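You operate a simulated robot arm through the tools that you are given. There is no shell and no other tool.

Carry out the task below with a simulated robot arm. There is one attempt and no reset: what you move stays moved.

TASK
Centre the ragged stack with the guides and step it onto the grey tray.
Fine: step it in between the guides, turn the guide knob to M, back to open, and step again.
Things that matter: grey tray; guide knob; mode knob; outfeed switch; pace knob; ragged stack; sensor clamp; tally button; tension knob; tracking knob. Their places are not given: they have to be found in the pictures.

The check looks at the end state, three seconds after you hand in, the way a careful person would. Anything else that was tipped, shoved, dropped, spilled or broken makes it a failure.

THE ROBOT
A 5-joint arm with a two-finger parallel gripper, fixed in place. Base frame: the origin is at the foot of the arm, x ahead of it, y to its left, z up. Lengths are in m, angles in degrees, forces in N, time in s.
It reaches about 1.134 m from its shoulder. Its first joint turns from -149.0 to 149.0 degrees. Payload 1.57 kg.
The tool frame sits at the grasp point between the pads (the TCP): z along the fingers, y along the line on which they close. The tips reach 0.03 m beyond it. The gripper opens to 0.11 m. The fingers are 0.024 m wide and 0.012 m thick; the gripper's body (0.048 by 0.112 m) begins 0.078 m behind the TCP.
Orientation is that of the tool frame in the base frame, as [roll, pitch, yaw] about the fixed x, y, z axes, in that order (R = Rz(yaw) Ry(pitch) Rx(roll)). With the fingers straight down and closing along the base's y, the tool's x points along the base's -x, its y along +y and its z along -z.

THE INTERFACE
- The arm moves only by the tool jog_arm. Its argument "deltas" is a list that holds one entry, the list of rows, each a list of 7 numbers: the turn, a rotation vector about the base's x, y, z in degrees, then the shift along the base's x, y, z in m, then the opening, from 0 (shut) to 1 (fully open). In form: [[[wx, wy, wz, tx, ty, tz, grip], ...]]. A call has 1 to 20 rows; each row is the pose to reach, as a shift and turn from the pose commanded when the call began. Rows are played at 5 a second. More than 0.05 m and 8.6 degrees between two rows, or a gripper value outside its range, and nothing of the call is played. Where a pose cannot be reached the arm comes as near as it can. A force on the tool above 40 N (or 10 N above the force at the start of the call, whichever is more), or a blocked arm, ends the call early, and 0.2 s more pass. The fingers move at their own pace (about 0.072 m/s each) and stop on an object; they squeeze with about 39 N. The grip force told is the motor's: it shows also when the fingers shut on nothing. Time passes only in rows, and 0.2 s behind the last, so rows that repeat a pose let the fingers close. It gives the time, the measured TCP pose, the force on the tool (base axes), the opening and the grip force at its end, in the units of the frame above (readings bear some noise), with the torque about the TCP (base axes, N m) and any sound that the robot's microphone picked up, and new pictures: "pictures" is both (left out), scene, wrist or none.
- Cameras (640 x 400 px; columns grow to the right, rows downward): "scene" is fixed at [0.0509, -0.6517, 1.4147]; the picture's right is [-0.23, 0.97, 0.00], its down [0.95, 0.23, -0.21] and it looks along [-0.20, -0.05, -0.98] (base axes); focal length 214 px, centre (320, 200). "wrist" rides on the gripper at [0.07, 0.016, -0.141] in the tool frame; the picture's right is [-0.23, 0.97, 0.00], its down [-0.85, -0.20, -0.48] and it looks along [-0.47, -0.11, 0.88] (tool axes); focal length 222 px, centre (320, 200).
- slide_trunk(by): slides the trunk up (or, below 0, down) by that many m; the arm rides with it, the base frame stays. It gives what a move gives, with no picture.
- probe_pixels(camera, pixels): for up to 12 pixels [column, row] of the newest picture of that camera ("zoom" is the newest enlarged one), the place [x, y, z] in the base frame of the surface seen there, good to about 0.002 m. It takes no simulated time.
- inspect(camera, box): a new picture of the part [left, top, right, bottom] of that camera's present view, enlarged. It takes no simulated time.
- sign_off(): hands the job in; it is judged then, once.

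Unless the task says otherwise, let go and move clear before handing in.

The tools are called after ">>>" as a command line: name --argument value ..., lists and objects as JSON in quotes. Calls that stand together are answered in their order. jog_arm: Moves the arm, as the interface text tells. Its arguments: {"type":"object","properties":{"deltas":{"type":"array"},"pictures":{"type":"string","enum":["both","scene","wrist","none"]}},"required":["deltas"]} The other tools are called the same way: slide_trunk (by) slides the trunk up or down; probe_pixels (camera, pixels) gives the place of the surface under pixels of a picture; inspect (camera, box) takes an enlarged picture of a part of a camera's view; sign_off () hands the job in.

At the start:

```text
clock: 0.0
tcp_pos: [0.1559, -0.6178, 1.0924]
orientation: [-179.9, -0.1, -179.9]
force: [-0.3, 0.3, -0.3]
torque: [0.0, 0.01, 0.0]
gripper_width: 0.1101
grip_force: 0.1
trunk travel left (down, up): [-0.825, 0.145]
```

scene: 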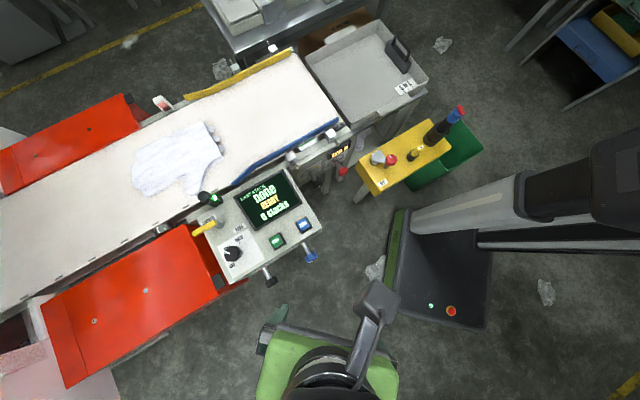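
wrist: 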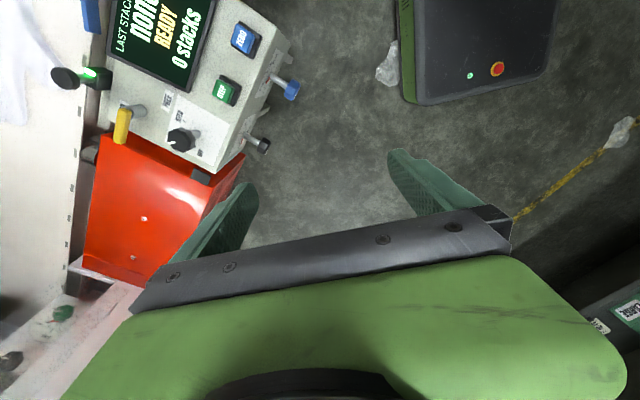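

The scene shows a conveyor with a white ragged stack near (180,160), a control panel around (260,215), a grey tray at (365,75), and a yellow post with knobs at (400,160). I'll enlarge these areas first.

>>> inspect --camera "scene" --box '[180, 150, 340, 300]'

>>> inspect --camera "scene" --box '[280, 80, 480, 210]'

>>> inspect --camera "scene" --box '[110, 20, 430, 220]'

>>> inspect --camera "wrist" --box '[40, 0, 320, 180]'

```text
2.67 times, centred on (260, 225) of scene
```

zoom: 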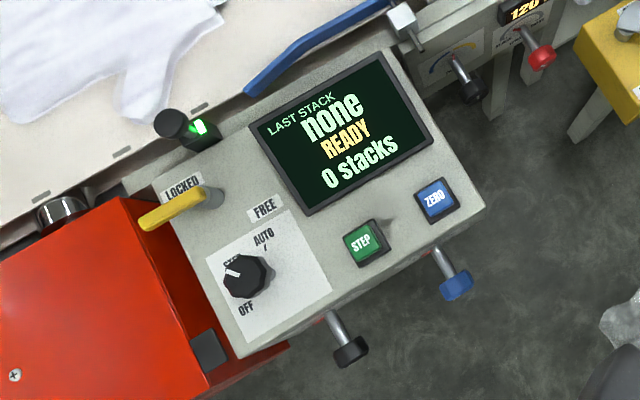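

```text
3.08 times, centred on (380, 145) of scene
```

zoom: 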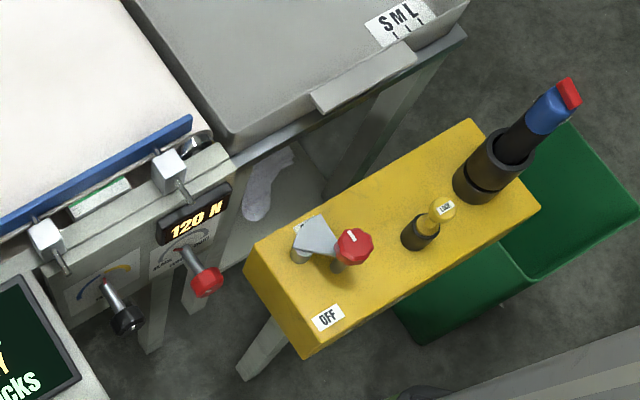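

```text
2.00 times, centred on (270, 120) of scene
```

zoom: 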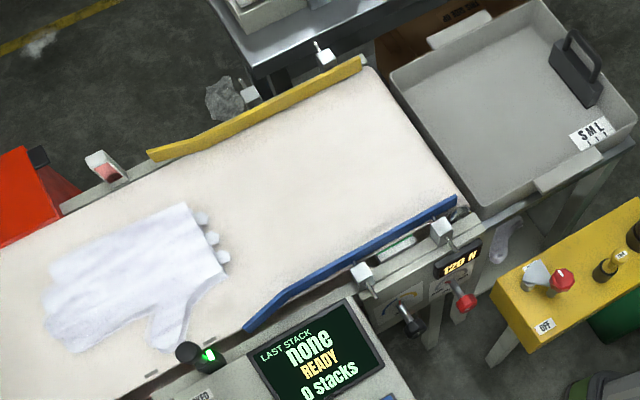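

```text
2.22 times, centred on (180, 90) of wrist
```

zoom: 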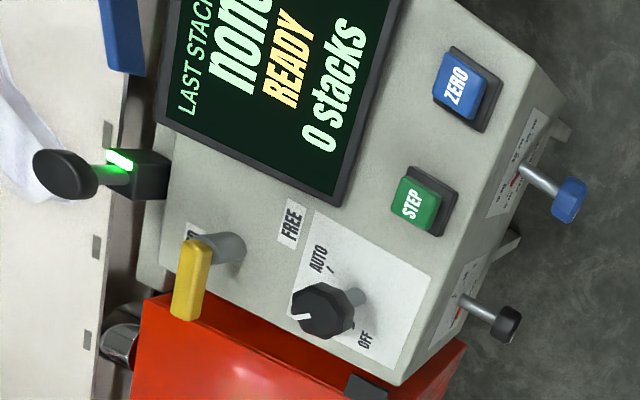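

The console has STEP, ZERO, a mode knob, a yellow LOCKED/FREE lever, and blue and black knobs on its front face whose scales I can't read yet. I'll probe the layout.

>>> probe_pixels --camera "wrist" --pixels '[[226, 90], [244, 38], [180, 139], [122, 125], [290, 90], [262, 146], [65, 78], [97, 75], [105, 105], [170, 150], [210, 165], [255, 70]]'

>>> probe_pixels --camera "scene" --pixels '[[341, 171], [319, 183], [310, 257], [271, 281], [390, 160], [380, 157], [422, 148], [180, 160], [370, 90], [240, 80], [300, 150], [208, 120]]'

>>> inspect --camera "wrist" --box '[220, 30, 320, 170]'

>>> inspect --camera "scene" --box '[285, 130, 365, 200]'

>>> inspect --camera "scene" --box '[350, 100, 480, 200]'

>>> inspect --camera "scene" --box '[190, 180, 250, 280]'

```text
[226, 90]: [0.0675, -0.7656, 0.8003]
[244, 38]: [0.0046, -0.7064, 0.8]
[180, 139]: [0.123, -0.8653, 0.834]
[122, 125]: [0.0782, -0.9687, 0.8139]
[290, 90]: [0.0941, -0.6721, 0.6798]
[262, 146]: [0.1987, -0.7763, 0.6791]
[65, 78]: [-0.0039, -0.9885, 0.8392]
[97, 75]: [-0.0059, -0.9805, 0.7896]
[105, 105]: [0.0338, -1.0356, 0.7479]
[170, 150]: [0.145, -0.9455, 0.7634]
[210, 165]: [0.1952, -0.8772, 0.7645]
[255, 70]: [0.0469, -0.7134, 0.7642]
```

```text
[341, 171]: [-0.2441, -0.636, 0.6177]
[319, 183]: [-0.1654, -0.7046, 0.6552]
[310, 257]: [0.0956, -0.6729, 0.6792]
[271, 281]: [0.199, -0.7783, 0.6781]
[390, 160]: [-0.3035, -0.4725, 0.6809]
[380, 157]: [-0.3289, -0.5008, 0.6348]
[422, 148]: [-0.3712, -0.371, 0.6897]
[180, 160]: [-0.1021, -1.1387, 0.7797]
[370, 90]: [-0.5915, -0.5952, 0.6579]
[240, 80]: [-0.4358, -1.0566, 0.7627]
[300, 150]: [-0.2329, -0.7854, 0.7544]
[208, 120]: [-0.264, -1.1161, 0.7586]
```

```text
2.86 times, centred on (270, 100) of wrist
```

zoom: 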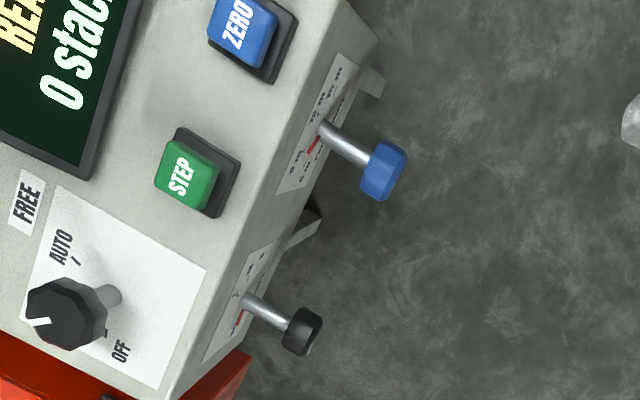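

```text
5.71 times, centred on (325, 165) of scene
```

zoom: 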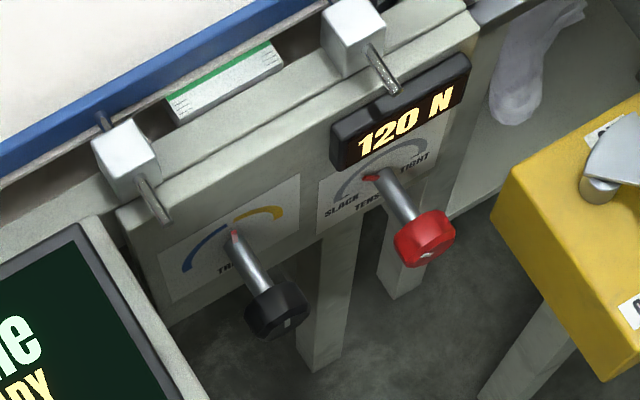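

```text
4.00 times, centred on (415, 150) of scene
```

zoom: 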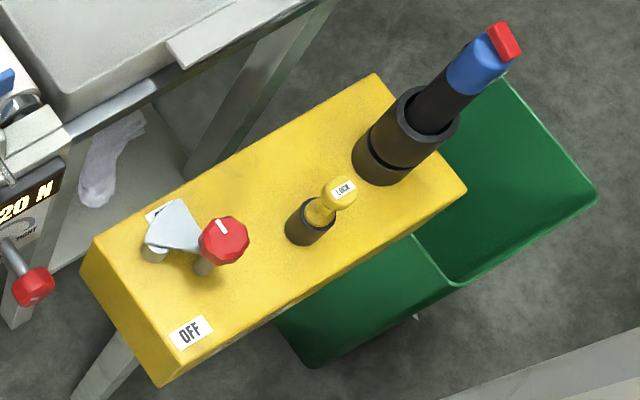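

```text
4.00 times, centred on (220, 230) of scene
```

zoom: 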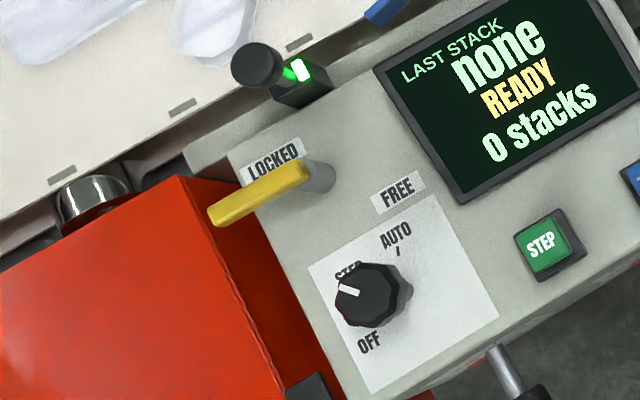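

The mode knob already points at STEP. The console's front face normal looks like about (0.71, 0.71). I'll spin and shift the wrist camera to look squarely at the blue and black front knobs and read their scales.

>>> jog_arm --deltas '[[[0, 0, -8.2, 0.006, 0.011, -0.004, 1], [0, 0, -16.4, 0.012, 0.022, -0.008, 1], [0, 0, -24.6, 0.019, 0.034, -0.012, 1], [0, 0, -32.8, 0.025, 0.045, -0.016, 1], [0, 0, -41, 0.031, 0.056, -0.02, 1], [0, 0, -49.2, 0.038, 0.067, -0.024, 1], [0, 0, -57.4, 0.044, 0.078, -0.028, 1], [0, 0, -65.6, 0.05, 0.09, -0.032, 1], [0, 0, -73.8, 0.056, 0.101, -0.036, 1], [0, 0, -82, 0.063, 0.112, -0.04, 1], [0, 0, -90.2, 0.069, 0.123, -0.044, 1], [0, 0, -98.4, 0.075, 0.134, -0.048, 1], [0, 0, -106.6, 0.081, 0.146, -0.052, 1], [0, 0, -114.8, 0.088, 0.157, -0.056, 1], [0, 0, -122, 0.094, 0.168, -0.06, 1]]]'

```text
clock: 3.2
tcp_pos: [0.264, -0.4786, 1.0925]
orientation: [-179.8, -0.2, 57.8]
force: [0.6, -0.1, 0.0]
torque: [0.01, 0.01, 0.0]
gripper_width: 0.1098
grip_force: 0.1
out of reach, approached as far as the arm can: row 1, 2, 3, 4, 5, 6, 7, 8, 9, 10, 11, 12, 13, 14, 15
trunk travel left (down, up): [-0.825, 0.145]
```

scene: 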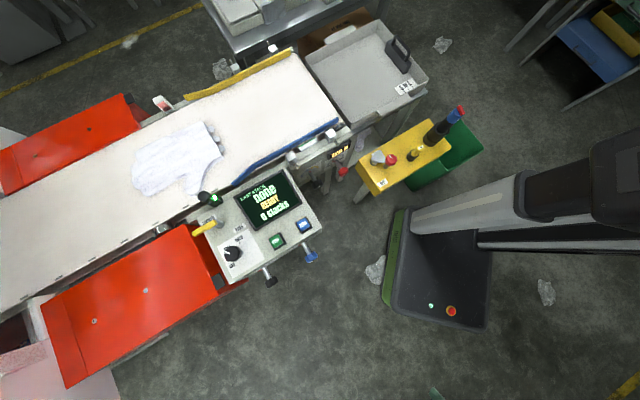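
wrist: 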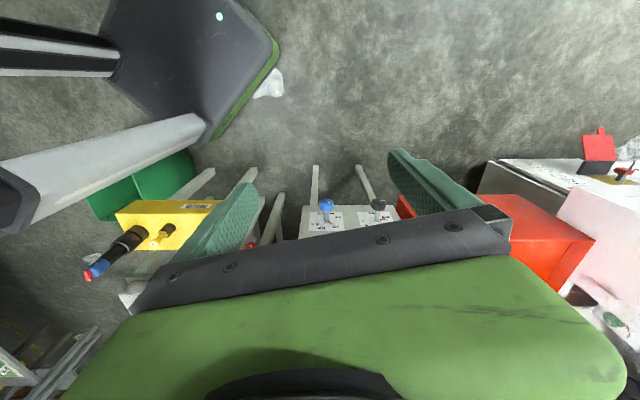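

The blue (325,205) and black (378,205) front knobs are now visible with their scale plates. I'll zoom in on them.

>>> inspect --camera "wrist" --box '[295, 185, 415, 245]'

>>> inspect --camera "wrist" --box '[80, 180, 250, 300]'

```text
5.33 times, centred on (355, 215) of wrist
```

zoom: 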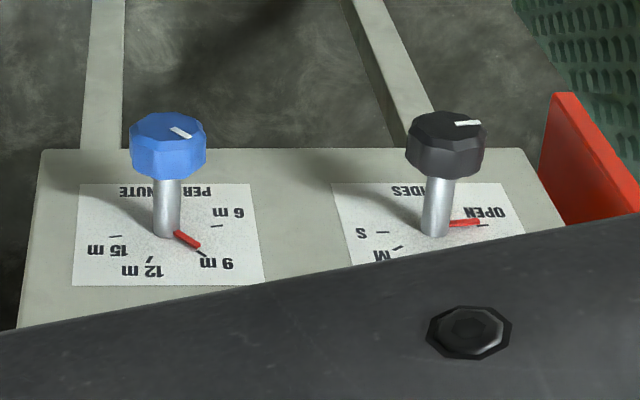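

```text
3.33 times, centred on (165, 240) of wrist
```

zoom: 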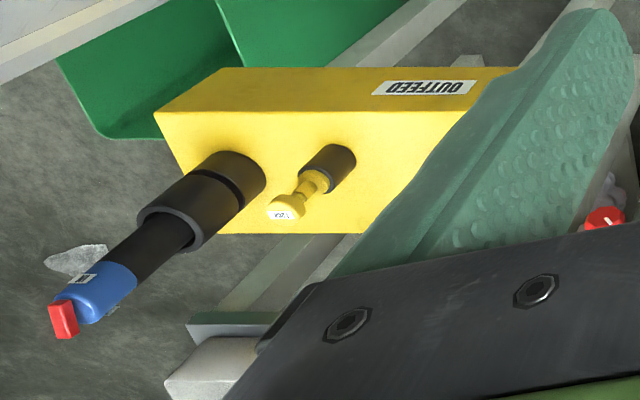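

The black knob is labelled GUIDES, with its pointer at OPEN and S and M also visible. The blue knob is the per-minute pace. The arm couldn't come down at this trunk height, so I'll lower the trunk and look again from closer.

>>> slide_trunk --by -0.22

>>> jog_arm --deltas '[[[0, 0, 0, 0, 0, 0, 1]]]'

```text
clock: 5.5
tcp_pos: [0.2643, -0.4773, 0.8712]
orientation: [-179.9, -0.1, 58.1]
force: [-0.9, -0.8, -0.4]
torque: [-0.03, 0.0, 0.01]
gripper_width: 0.11
grip_force: 0.1
trunk travel left (down, up): [-0.605, 0.365]
```

```text
clock: 5.9
tcp_pos: [0.2634, -0.4777, 0.8728]
orientation: [-179.7, -0.2, 58.0]
force: [0.0, -0.5, 0.1]
torque: [0.0, -0.01, -0.02]
gripper_width: 0.11
grip_force: 0.1
trunk travel left (down, up): [-0.605, 0.365]
```

scene: 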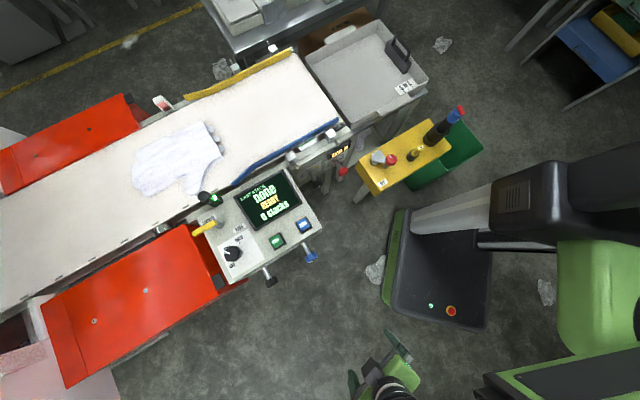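
wrist: 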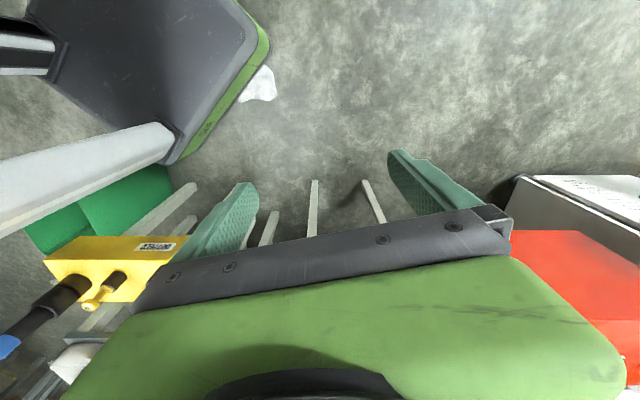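

The gripper body hides the knobs from this side. I'll move to a pregrasp view pose above and in front of the guide knob at about (0.20,-0.78,0.68), with the camera on the outside.

>>> jog_arm --deltas '[[[0, 0, -3, -0.008, -0.033, -0.01, 1], [0, 0, -6, -0.016, -0.066, -0.02, 1], [0, 0, -9, -0.024, -0.1, -0.03, 1], [0, 0, -12, -0.032, -0.133, -0.04, 1], [0, 0, -15, -0.04, -0.166, -0.05, 1], [0, 0, -17.5, -0.047, -0.199, -0.06, 1]]]'

```text
clock: 7.3
tcp_pos: [0.2204, -0.6765, 0.8712]
orientation: [-179.7, -0.2, 40.4]
force: [-0.1, -0.8, -0.2]
torque: [0.01, 0.0, 0.03]
gripper_width: 0.11
grip_force: 0.1
out of reach, approached as far as the arm can: row 1, 2, 3, 4, 5, 6
trunk travel left (down, up): [-0.605, 0.365]
```

scene: 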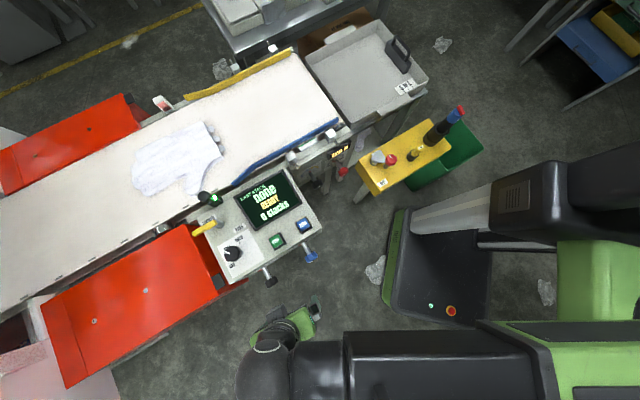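
wrist: 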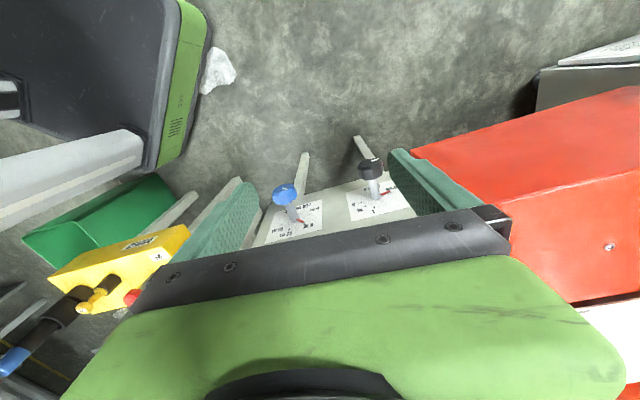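

The knob plates are coming into view at (285,195) and (370,170), but z is limited at this trunk height. I'll lower the trunk another 0.09 and then tilt the tool toward the console.

>>> slide_trunk --by -0.09

>>> jog_arm --deltas '[[[-7.6, -2.4, 0, 0, 0, 0, 1], [-15.2, -4.8, 0, 0, 0, 0, 1], [-22.8, -7.2, 0, 0, 0, 0, 1], [-30.4, -9.6, 0, 0, 0, 0, 1], [-32.4, -10.4, 0, 0, 0, 0, 1]]]'

```text
clock: 8.6
tcp_pos: [0.2205, -0.6757, 0.7827]
orientation: [-179.8, -0.2, 40.4]
force: [-0.4, -0.9, 0.3]
torque: [0.02, 0.01, -0.01]
gripper_width: 0.1102
grip_force: 0.0
trunk travel left (down, up): [-0.515, 0.455]
```

```text
clock: 9.8
tcp_pos: [0.2211, -0.6747, 0.8232]
orientation: [148.2, 12.2, 37.1]
force: [0.5, 0.1, -0.3]
torque: [-0.05, -0.04, 0.0]
gripper_width: 0.1101
grip_force: 0.0
out of reach, approached as far as the arm can: row 2, 3, 4, 5
trunk travel left (down, up): [-0.515, 0.455]
```

scene: 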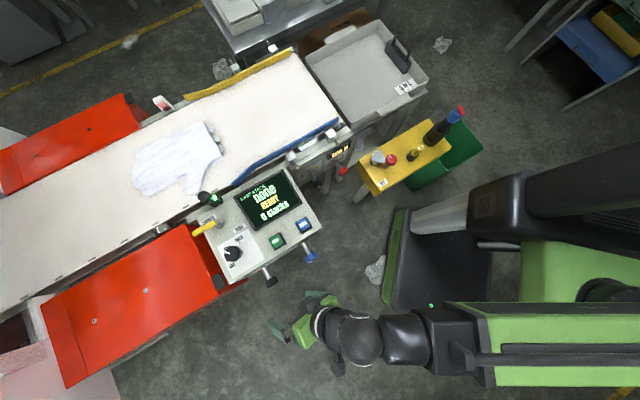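
wrist: 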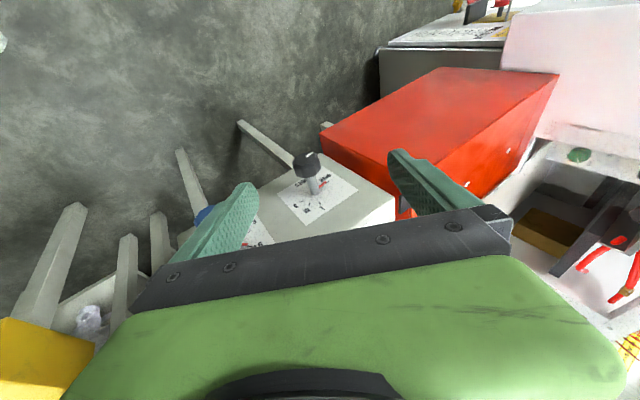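

The guide knob is at (305,165) with its scale visible, so I'll zoom in and probe its geometry.

>>> inspect --camera "wrist" --box '[260, 130, 380, 230]'

>>> probe_pixels --camera "wrist" --pixels '[[305, 160], [313, 187], [285, 190], [350, 195], [330, 175], [300, 215], [370, 200], [265, 190], [305, 172]]'

```text
4.00 times, centred on (320, 180) of wrist
```

zoom: 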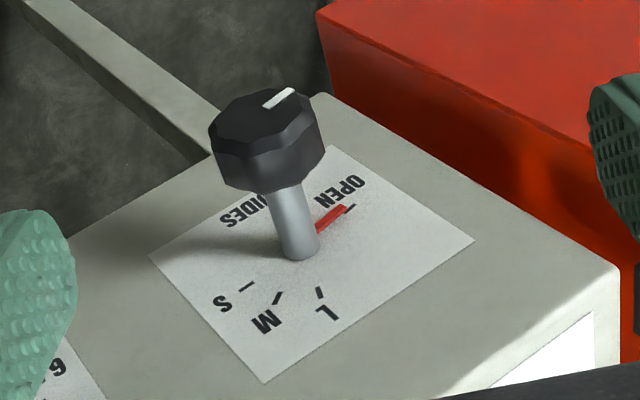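

```text
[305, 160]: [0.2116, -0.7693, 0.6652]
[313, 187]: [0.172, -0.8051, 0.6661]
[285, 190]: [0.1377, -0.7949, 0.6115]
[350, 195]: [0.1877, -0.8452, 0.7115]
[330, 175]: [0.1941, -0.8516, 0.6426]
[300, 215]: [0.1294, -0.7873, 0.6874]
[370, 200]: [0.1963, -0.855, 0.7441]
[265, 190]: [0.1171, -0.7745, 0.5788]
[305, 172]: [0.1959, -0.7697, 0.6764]
```

I'll probe the tick positions and knob edges in the zoom to get the exact angles.

>>> probe_pixels --camera "zoom" --pixels '[[350, 208], [320, 292], [279, 298], [245, 288], [300, 257], [265, 120], [212, 125], [322, 130], [250, 165], [315, 165], [278, 97], [292, 230]]'

>>> inspect --camera "wrist" --box '[285, 140, 335, 175]'

```text
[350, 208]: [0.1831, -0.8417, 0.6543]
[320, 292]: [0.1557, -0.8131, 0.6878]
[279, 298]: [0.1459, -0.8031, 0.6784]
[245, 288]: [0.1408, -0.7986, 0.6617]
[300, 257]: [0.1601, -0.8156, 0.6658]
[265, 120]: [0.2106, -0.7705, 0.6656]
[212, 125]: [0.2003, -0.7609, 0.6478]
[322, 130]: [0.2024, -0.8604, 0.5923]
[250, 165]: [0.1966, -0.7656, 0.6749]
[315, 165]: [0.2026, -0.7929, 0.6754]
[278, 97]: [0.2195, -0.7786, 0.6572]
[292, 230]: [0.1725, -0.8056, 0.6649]
```

```text
11.43 times, centred on (310, 158) of wrist
```

zoom: 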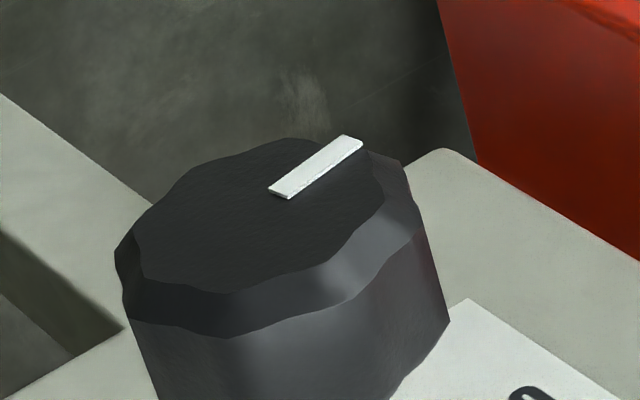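

Panel geometry: the knob axis is horizontal along (0.707,0.707), with the head centre near (0.20,-0.78,0.658). OPEN is at about 187°, L 73°, M 41° and S 7°, so M is about 145° clockwise of OPEN. The wrist must sit lower for a near-horizontal tool, so I'll raise the arm while lowering the trunk.

>>> jog_arm --deltas '[[[0, 0, 0, 0, 0, 0.045, 1], [0, 0, 0, 0, 0, 0.09, 1], [0, 0, 0, 0, 0, 0.135, 1], [0, 0, 0, 0, 0, 0.18, 1], [0, 0, 0, 0, 0, 0.22, 1]]]' --pictures "none"

>>> slide_trunk --by -0.26

```text
clock: 11.0
tcp_pos: [0.2205, -0.6752, 0.8225]
orientation: [148.2, 12.2, 37.1]
force: [-0.3, -0.2, 0.1]
torque: [-0.02, 0.02, 0.0]
gripper_width: 0.1099
grip_force: 0.1
out of reach, approached as far as the arm can: row 1, 2, 3, 4, 5
trunk travel left (down, up): [-0.515, 0.455]
```

```text
clock: 13.7
tcp_pos: [0.222, -0.6745, 0.5618]
orientation: [148.2, 12.3, 36.9]
force: [-0.2, 0.5, 0.1]
torque: [0.0, 0.01, 0.04]
gripper_width: 0.11
grip_force: 0.1
trunk travel left (down, up): [-0.255, 0.715]
```

The height didn't change on the upward jog, so vertical travel may come only from the trunk. I'll test with small moves from here and look at the pictures.

>>> jog_arm --deltas '[[[0, 0, 0, 0, 0, 0.03, 1], [0, 0, 0, 0, 0, 0.06, 1]]]'

```text
clock: 14.2
tcp_pos: [0.2215, -0.6752, 0.5629]
orientation: [148.2, 12.3, 37.0]
force: [-0.4, 0.6, -0.3]
torque: [0.01, 0.03, -0.01]
gripper_width: 0.11
grip_force: 0.0
out of reach, approached as far as the arm can: row 1, 2
trunk travel left (down, up): [-0.255, 0.715]
```

scene: 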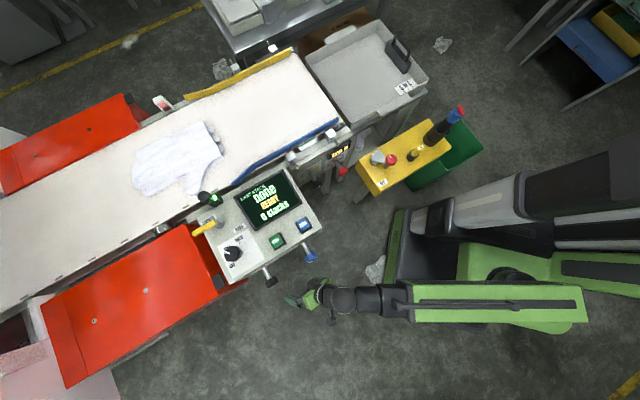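
wrist: 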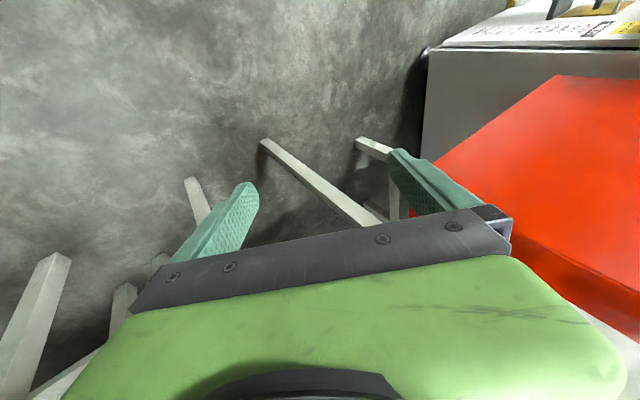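

The picture shows a telescoping horizontal arm, so height comes only from the trunk, with the wrist pitch about 0.237 m behind the TCP. That suggests rolling the knob: hold the tool vertical, press one finger against its side, and slide the trunk. I'll raise the trunk and bring the tool back to vertical in front of the knob.

>>> slide_trunk --by 0.165

>>> jog_arm --deltas '[[[8, 2.55, 0, 0, 0, 0, 1], [16, 5.1, 0, 0, 0, 0, 1], [24, 7.7, 0, 0, 0, 0, 1], [32.4, 10.4, 0, 0, 0, 0, 1]]]' --pictures "none"

```text
clock: 16.1
tcp_pos: [0.2197, -0.6749, 0.7269]
orientation: [148.2, 12.3, 37.0]
force: [0.1, 0.5, 0.8]
torque: [0.03, -0.01, 0.01]
gripper_width: 0.1099
grip_force: 0.0
trunk travel left (down, up): [-0.42, 0.55]
```

```text
refused: row 4 steps farther than a row can; nothing moved
```

>>> jog_arm --deltas '[[[7, 2.2, 0, 0, 0, 0, 1], [14, 4.4, 0, 0, 0, 0, 1], [21, 6.7, 0, 0, 0, 0, 1], [28, 9, 0, 0, 0, 0, 1], [32.4, 10.4, 0, 0, 0, 0, 1]]]' --pictures "none"

```text
clock: 17.3
tcp_pos: [0.2207, -0.6757, 0.6878]
orientation: [-179.8, -0.2, 40.6]
force: [-0.1, -0.2, -0.6]
torque: [-0.04, -0.03, 0.02]
gripper_width: 0.1102
grip_force: 0.1
out of reach, approached as far as the arm can: row 1, 2, 3, 4, 5
trunk travel left (down, up): [-0.42, 0.55]
```

The tool is now vertical at z 0.688. I'll align it with the knob centre, then move inward so the fingers straddle the guide knob.

>>> jog_arm --deltas '[[[0, 0, 2.2, 0.0212, -0.0212, 0, 1], [0, 0, 4.5, 0.0424, -0.0424, 0, 1], [0, 0, 4.5, 0.0326, -0.0522, 0, 1], [0, 0, 4.5, 0.0228, -0.062, 0, 1], [0, 0, 4.5, 0.003, -0.0816, 0, 1], [0, 0, 4.5, -0.0164, -0.1013, 0, 1]]]'

```text
clock: 18.7
tcp_pos: [0.205, -0.7776, 0.6875]
orientation: [-179.8, -0.2, 45.1]
force: [0.4, -0.2, 0.3]
torque: [-0.01, 0.01, 0.0]
gripper_width: 0.1098
grip_force: 0.2
trunk travel left (down, up): [-0.42, 0.55]
```

scene: 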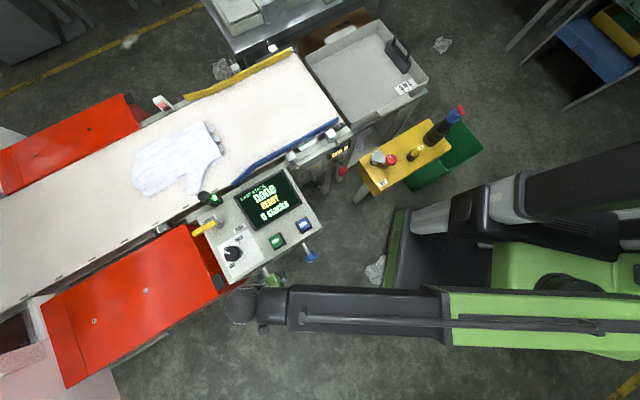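
wrist: 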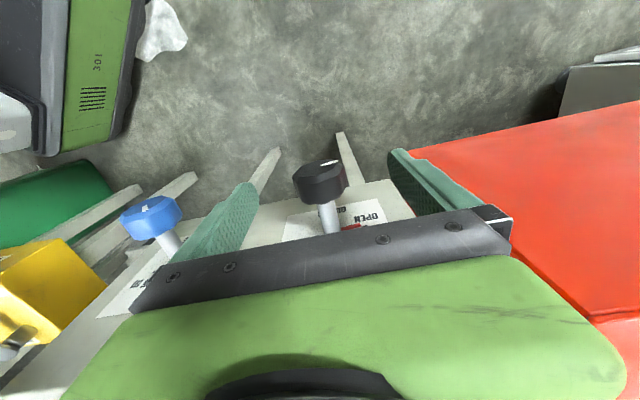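

The fingers straddle the guide knob at (320,180), so the approach works. The order calls for a step first, so I'll back out, raise the trunk, and probe the STEP button.

>>> jog_arm --deltas '[[[0, 0, 0, 0.02, 0.02, 0, 1], [0, 0, 0, 0.04, 0.04, 0, 1], [0, 0, 0, 0.06, 0.06, 0, 1]]]' --pictures "none"

>>> slide_trunk --by 0.25

>>> jog_arm --deltas '[[[0, 0, 0, 0, 0, 0, 0], [0, 0, 0, 0, 0, 0, 0], [0, 0, 0, 0, 0, 0, 0]]]'

>>> probe_pixels --camera "scene" --pixels '[[276, 241], [272, 241], [281, 239], [277, 237], [277, 246], [304, 225], [262, 247], [290, 235], [250, 240], [233, 254]]'

```text
clock: 19.5
tcp_pos: [0.2631, -0.7208, 0.6866]
orientation: [-179.8, -0.2, 45.0]
force: [0.3, -0.5, -0.2]
torque: [0.02, 0.01, 0.0]
gripper_width: 0.11
grip_force: 0.0
trunk travel left (down, up): [-0.42, 0.55]
```

```text
clock: 22.1
tcp_pos: [0.2631, -0.7211, 0.9371]
orientation: [-179.8, -0.3, 45.0]
force: [-1.0, 0.3, -0.4]
torque: [0.0, -0.01, 0.02]
gripper_width: 0.1099
grip_force: 0.2
trunk travel left (down, up): [-0.67, 0.3]
```

```text
clock: 22.9
tcp_pos: [0.2631, -0.7199, 0.9386]
orientation: [-179.8, -0.2, 44.9]
force: [-0.7, -0.5, 0.6]
torque: [0.01, -0.03, 0.0]
gripper_width: 0.0001
grip_force: 0.0
trunk travel left (down, up): [-0.67, 0.3]
```

scene: 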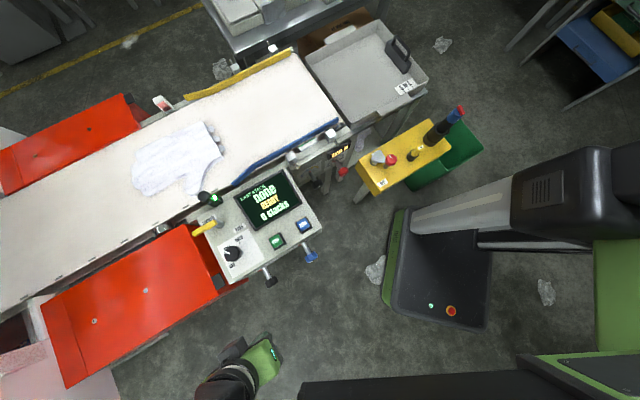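
wrist: 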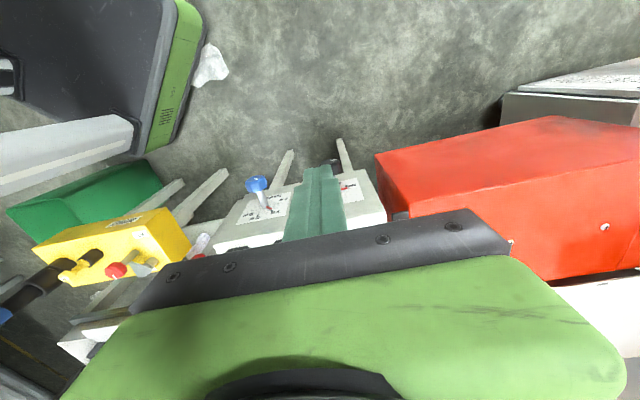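

```text
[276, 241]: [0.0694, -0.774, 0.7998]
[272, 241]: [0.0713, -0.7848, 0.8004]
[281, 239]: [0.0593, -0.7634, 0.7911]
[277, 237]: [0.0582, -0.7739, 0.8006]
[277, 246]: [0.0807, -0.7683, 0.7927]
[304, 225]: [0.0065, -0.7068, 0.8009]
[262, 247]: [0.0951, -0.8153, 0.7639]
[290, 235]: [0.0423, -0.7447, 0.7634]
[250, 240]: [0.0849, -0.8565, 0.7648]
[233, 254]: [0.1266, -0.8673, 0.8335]
```

The STEP button top is at about (0.066,-0.774,0.800). Before pressing it I'll check the outfeed switch state in the wrist view near (110,260).

>>> inspect --camera "wrist" --box '[20, 200, 200, 310]'

>>> inspect --camera "scene" --box '[355, 140, 405, 200]'

>>> jog_arm --deltas '[[[0, 0, 0, -0.04, -0.011, 0, 0], [0, 0, 0, -0.08, -0.022, 0, 0], [0, 0, 0, -0.12, -0.033, 0, 0], [0, 0, 0, -0.16, -0.044, 0, 0], [0, 0, 0, -0.197, -0.054, 0, 0]]]'

```text
3.56 times, centred on (110, 255) of wrist
```

zoom: 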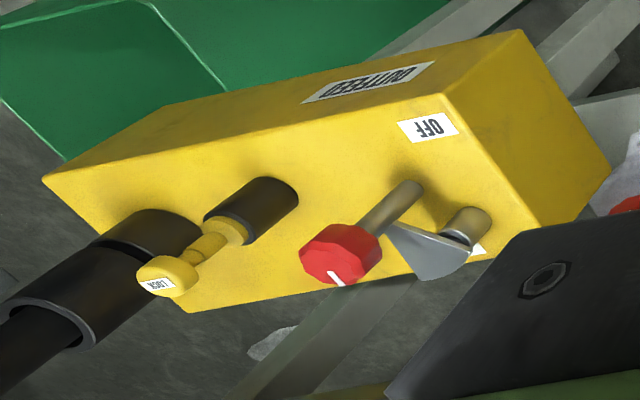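

```text
6.67 times, centred on (380, 170) of scene
```

zoom: 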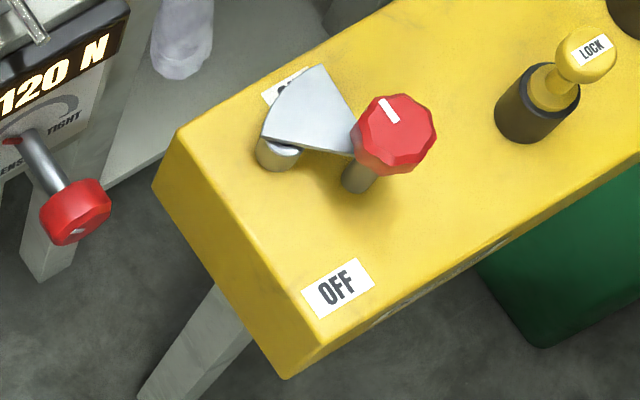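

```text
clock: 24.1
tcp_pos: [0.065, -0.7749, 0.9366]
orientation: [-179.9, -0.3, 45.0]
force: [-0.1, -1.7, -0.3]
torque: [-0.01, -0.01, 0.03]
gripper_width: 0.0
grip_force: 21.0
trunk travel left (down, up): [-0.67, 0.3]
```

scene: 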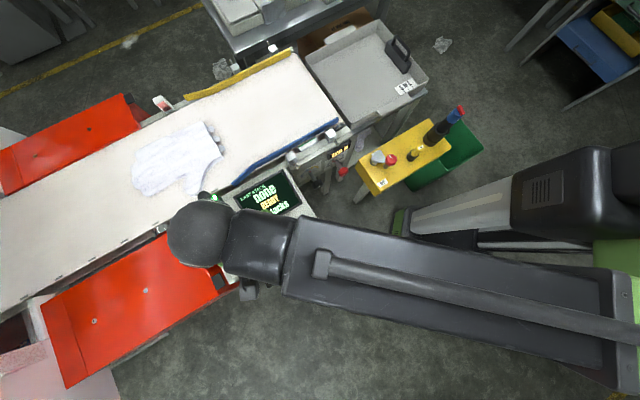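
wrist: 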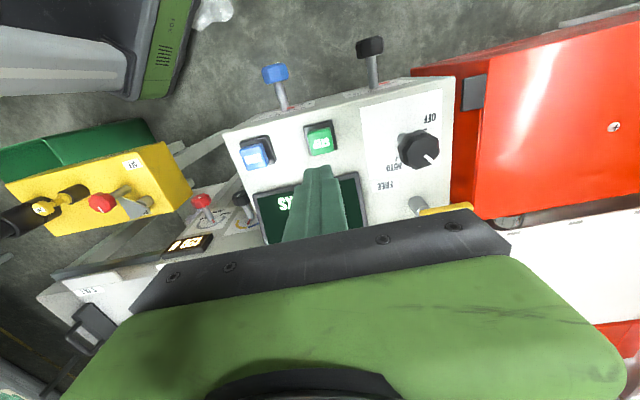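

The outfeed knob's white mark points away from OFF toward the covered label, so I take it as on and will leave it alone. The closed fingertips are over STEP. I'll lower the trunk to just above the button.

>>> slide_trunk --by -0.09

>>> jog_arm --deltas '[[[0, 0, 0, 0, 0, 0, 0]]]'

```text
clock: 25.4
tcp_pos: [0.0675, -0.7736, 0.8466]
orientation: [-179.9, -0.1, 45.0]
force: [0.1, 0.7, 0.3]
torque: [-0.03, 0.0, -0.03]
gripper_width: 0.0
grip_force: 21.5
trunk travel left (down, up): [-0.58, 0.39]
```

```text
clock: 25.8
tcp_pos: [0.0659, -0.7731, 0.8477]
orientation: [-179.9, -0.1, 45.0]
force: [-0.6, -0.2, -0.2]
torque: [0.01, -0.03, 0.02]
gripper_width: 0.0
grip_force: 22.2
trunk travel left (down, up): [-0.58, 0.39]
```

scene: 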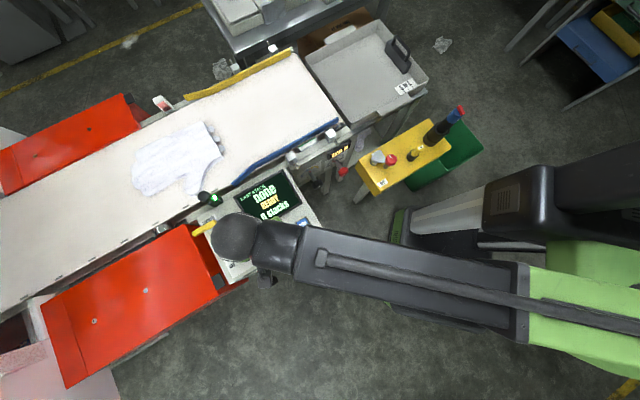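
wrist: 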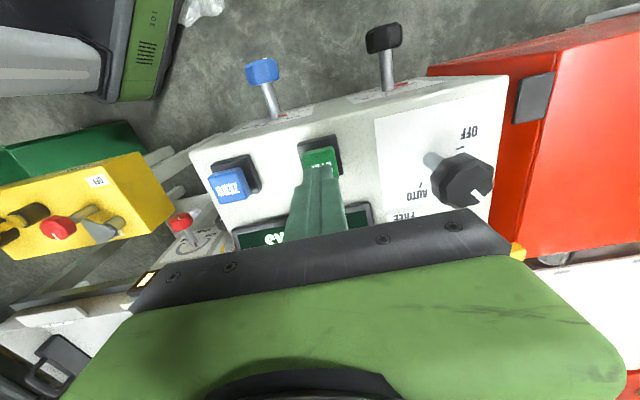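

The tips sit directly over STEP, about 17 mm above it. I'll press in small trunk steps and watch the force.

>>> slide_trunk --by -0.02

```text
clock: 26.4
tcp_pos: [0.0673, -0.7741, 0.8263]
orientation: [-179.8, 0.0, 45.0]
force: [0.3, -1.3, 1.8]
torque: [-0.06, -0.01, 0.0]
gripper_width: 0.0
grip_force: 21.6
trunk travel left (down, up): [-0.56, 0.41]
heard: click
```

A click was heard with a light 1.8 N contact. I'll lift off and check the display and belt.

>>> slide_trunk --by 0.06

>>> jog_arm --deltas '[[[0, 0, 0, 0, 0, 0, 0], [0, 0, 0, 0, 0, 0, 0], [0, 0, 0, 0, 0, 0, 0], [0, 0, 0, 0, 0, 0, 0], [0, 0, 0, 0, 0, 0, 0]]]'

>>> inspect --camera "scene" --box '[110, 20, 430, 220]'

```text
clock: 27.4
tcp_pos: [0.0659, -0.7749, 0.8871]
orientation: [-179.7, -0.1, 45.0]
force: [0.0, 0.1, -0.6]
torque: [0.03, -0.01, -0.01]
gripper_width: 0.0
grip_force: 21.4
trunk travel left (down, up): [-0.62, 0.35]
```

```text
clock: 28.6
tcp_pos: [0.0655, -0.7745, 0.8869]
orientation: [-179.8, -0.2, 45.1]
force: [-0.1, 0.3, 0.0]
torque: [-0.02, 0.01, -0.02]
gripper_width: 0.0
grip_force: 20.9
trunk travel left (down, up): [-0.62, 0.35]
```

scene: 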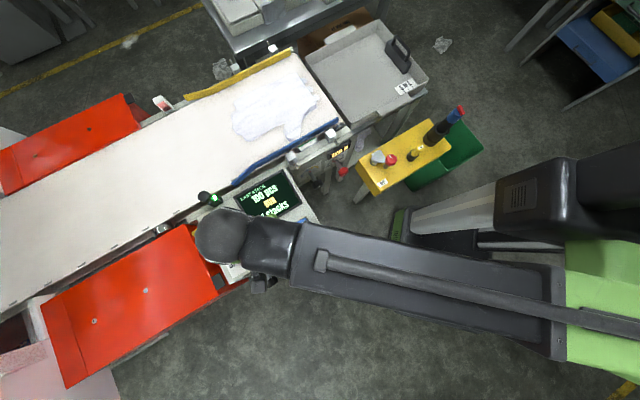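
wrist: 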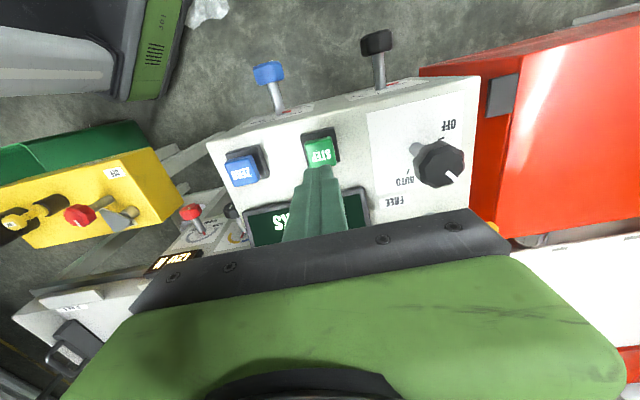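

```text
2.00 times, centred on (270, 120) of scene
```

zoom: 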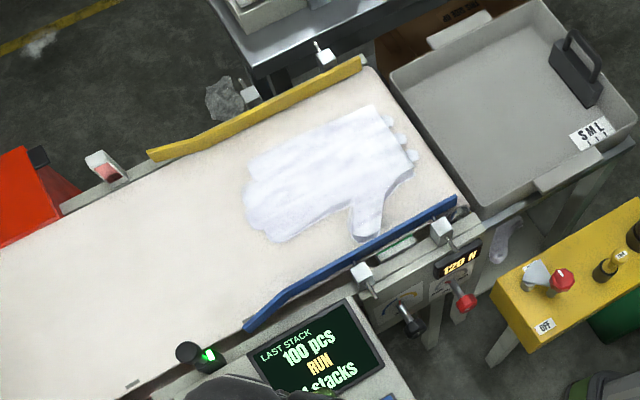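

The display reads RUN and 100 pcs, and the stack has moved between the guides. I'll retreat in front of the console and lower to knob height while the belt finishes.

>>> jog_arm --deltas '[[[0, 0, 0, 0.04, 0.011, 0, 0], [0, 0, 0, 0.08, 0.022, 0, 0], [0, 0, 0, 0.12, 0.033, 0, 0], [0, 0, 0, 0.16, 0.044, 0, 0.5], [0, 0, 0, 0.197, 0.054, 0, 1], [0, 0, 0, 0.197, 0.054, 0, 1], [0, 0, 0, 0.197, 0.054, 0, 1]]]' --pictures "scene"

>>> inspect --camera "scene" --box '[180, 20, 380, 240]'

>>> slide_trunk --by -0.217

```text
clock: 30.2
tcp_pos: [0.2618, -0.7198, 0.8875]
orientation: [-179.9, -0.2, 45.1]
force: [0.3, -0.2, -0.2]
torque: [-0.01, -0.01, -0.04]
gripper_width: 0.11
grip_force: 0.0
trunk travel left (down, up): [-0.62, 0.35]
```

scene: 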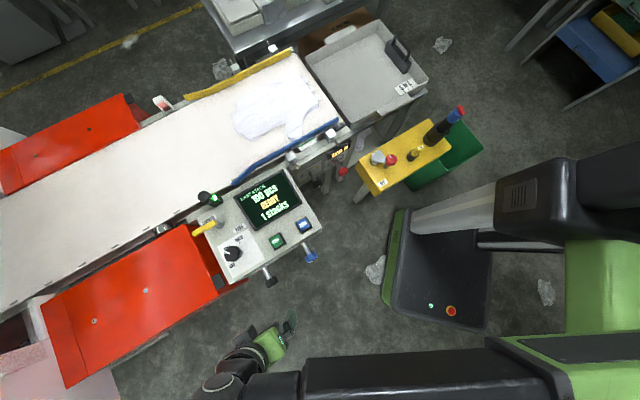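

```text
1.82 times, centred on (280, 130) of scene
```

zoom: 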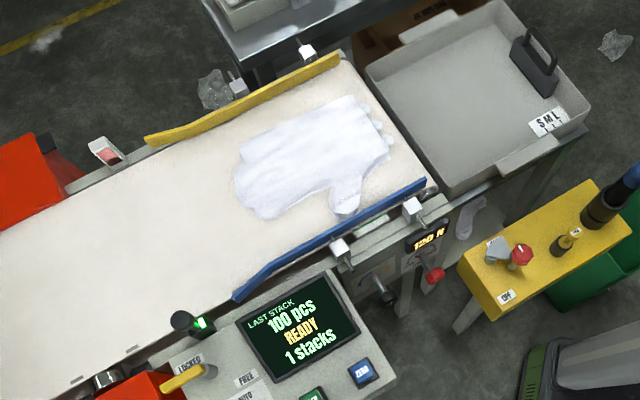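

```text
clock: 32.5
tcp_pos: [0.2617, -0.7186, 0.6703]
orientation: [-179.8, -0.1, 45.0]
force: [-0.1, 0.5, 0.1]
torque: [0.01, 0.01, 0.0]
gripper_width: 0.1099
grip_force: 0.1
trunk travel left (down, up): [-0.403, 0.567]
```

READY, 1 stack. The stack sits between the open guides. I'll move in around the guide knob, then shift so the right-hand finger nears its side.

>>> jog_arm --deltas '[[[0, 0, 0, -0.02, -0.02, 0, 1], [0, 0, 0, -0.04, -0.04, 0, 1], [0, 0, 0, -0.0575, -0.0585, 0, 1], [0, 0, 0, -0.0475, -0.0685, 0, 1], [0, 0, 0, -0.0395, -0.0765, 0, 1]]]'

>>> inspect --camera "wrist" --box '[230, 110, 410, 240]'

```text
clock: 33.7
tcp_pos: [0.2231, -0.7945, 0.6704]
orientation: [-179.8, -0.2, 45.0]
force: [0.5, -0.2, 0.5]
torque: [-0.01, -0.02, 0.0]
gripper_width: 0.1102
grip_force: 0.2
trunk travel left (down, up): [-0.403, 0.567]
```

scene: 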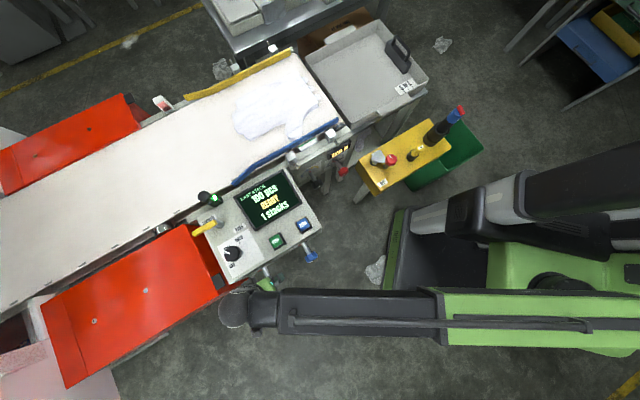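
wrist: 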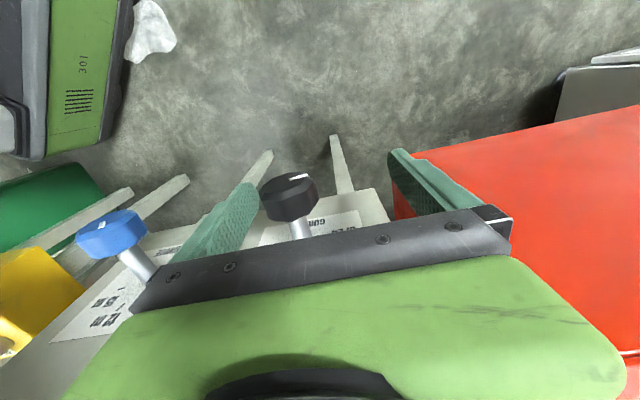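

```text
3.08 times, centred on (320, 175) of wrist
```

zoom: 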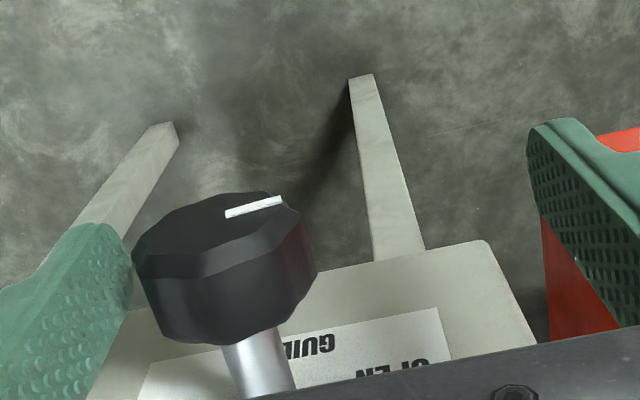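

The left-in-image finger is nearly touching the knob's side. I'll press sideways in millimetre steps and read the force.

>>> jog_arm --deltas '[[[0, 0, 0, 0.0014, -0.0014, 0, 1], [0, 0, 0, 0.0028, -0.0028, 0, 1], [0, 0, 0, 0.0042, -0.0042, 0, 1]]]' --pictures "none"

```text
clock: 34.5
tcp_pos: [0.2268, -0.7997, 0.6706]
orientation: [-179.8, -0.2, 45.0]
force: [-0.3, -0.3, 0.5]
torque: [0.0, 0.01, -0.01]
gripper_width: 0.11
grip_force: 0.1
trunk travel left (down, up): [-0.403, 0.567]
```

>>> jog_arm --deltas '[[[0, 0, 0, 0.0014, -0.0014, 0, 1], [0, 0, 0, 0.0028, -0.0028, 0, 1]]]' --pictures "none"

```text
clock: 35.1
tcp_pos: [0.2289, -0.8021, 0.6711]
orientation: [-179.8, -0.2, 45.0]
force: [-5.0, 6.4, -3.1]
torque: [-0.01, -0.07, -0.04]
gripper_width: 0.1101
grip_force: 0.1
trunk travel left (down, up): [-0.403, 0.567]
```

Contact is made at about 8 N along +u. I'll add about 1.5 mm for more grip, then slide the trunk down 15 mm and watch the knob mark.

>>> jog_arm --deltas '[[[0, 0, 0, 0.0008, -0.0008, 0, 1]]]' --pictures "none"

>>> slide_trunk --by -0.012

>>> jog_arm --deltas '[[[0, 0, 0, 0, 0, 0, 1]]]'

>>> inspect --camera "wrist" --box '[230, 110, 410, 240]'

```text
clock: 35.5
tcp_pos: [0.2295, -0.8009, 0.6702]
orientation: [-179.8, -0.3, 44.9]
force: [-10.4, 19.5, -6.0]
torque: [-0.01, -0.16, -0.33]
gripper_width: 0.1103
grip_force: 0.1
trunk travel left (down, up): [-0.403, 0.567]
```

```text
clock: 36.1
tcp_pos: [0.2289, -0.8025, 0.6584]
orientation: [-179.7, -0.2, 45.0]
force: [-13.1, 22.7, -1.0]
torque: [-0.22, 0.06, -0.37]
gripper_width: 0.11
grip_force: 0.1
trunk travel left (down, up): [-0.391, 0.579]
```

```text
clock: 36.5
tcp_pos: [0.229, -0.8016, 0.6593]
orientation: [-179.9, -0.2, 45.0]
force: [-14.2, 22.2, 1.2]
torque: [-0.22, 0.18, -0.39]
gripper_width: 0.1101
grip_force: 0.2
trunk travel left (down, up): [-0.391, 0.579]
```

scene: 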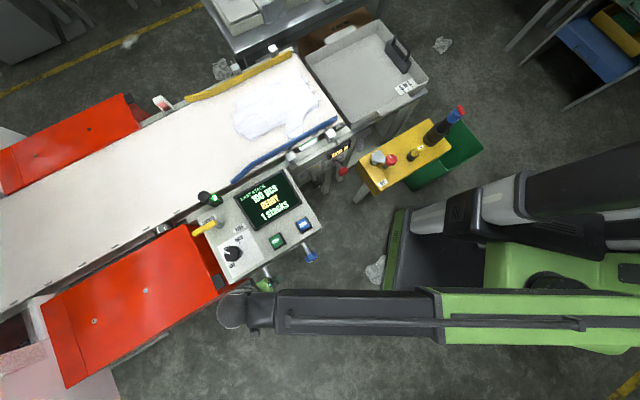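
wrist: 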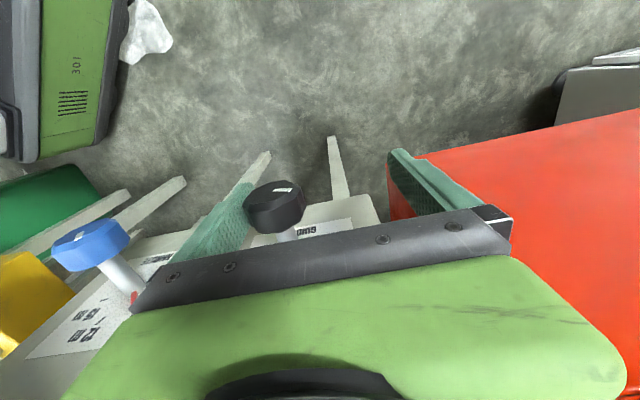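

```text
3.08 times, centred on (320, 175) of wrist
```

zoom: 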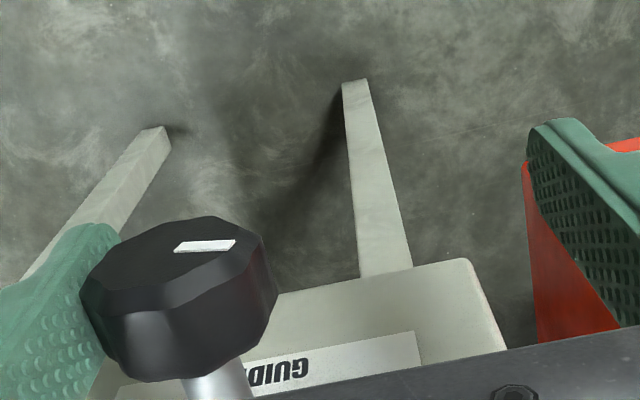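

The mark's rotation is hard to judge from here, so I'll zoom the scene camera on the knob and compare.

>>> inspect --camera "scene" --box '[245, 255, 295, 295]'

>>> inspect --camera "wrist" --box '[240, 165, 320, 215]'

>>> inspect --camera "scene" --box '[180, 20, 380, 240]'

```text
10.00 times, centred on (270, 275) of scene
```

zoom: 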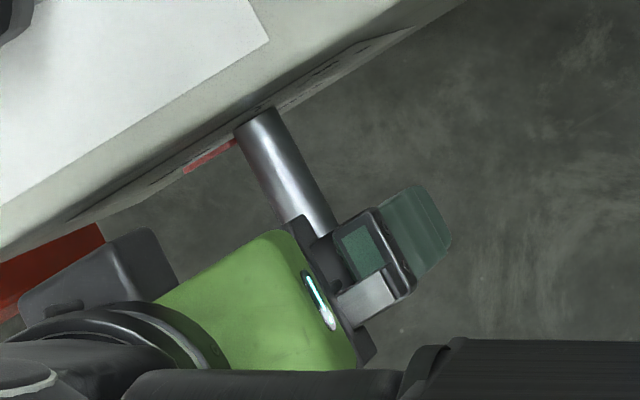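

```text
8.00 times, centred on (280, 190) of wrist
```

zoom: 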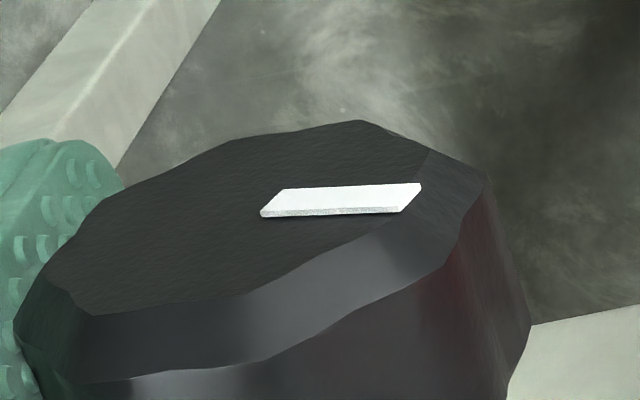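

```text
1.82 times, centred on (280, 130) of scene
```

zoom: 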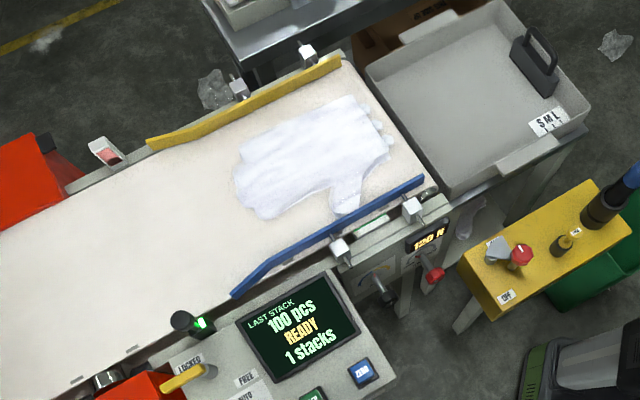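

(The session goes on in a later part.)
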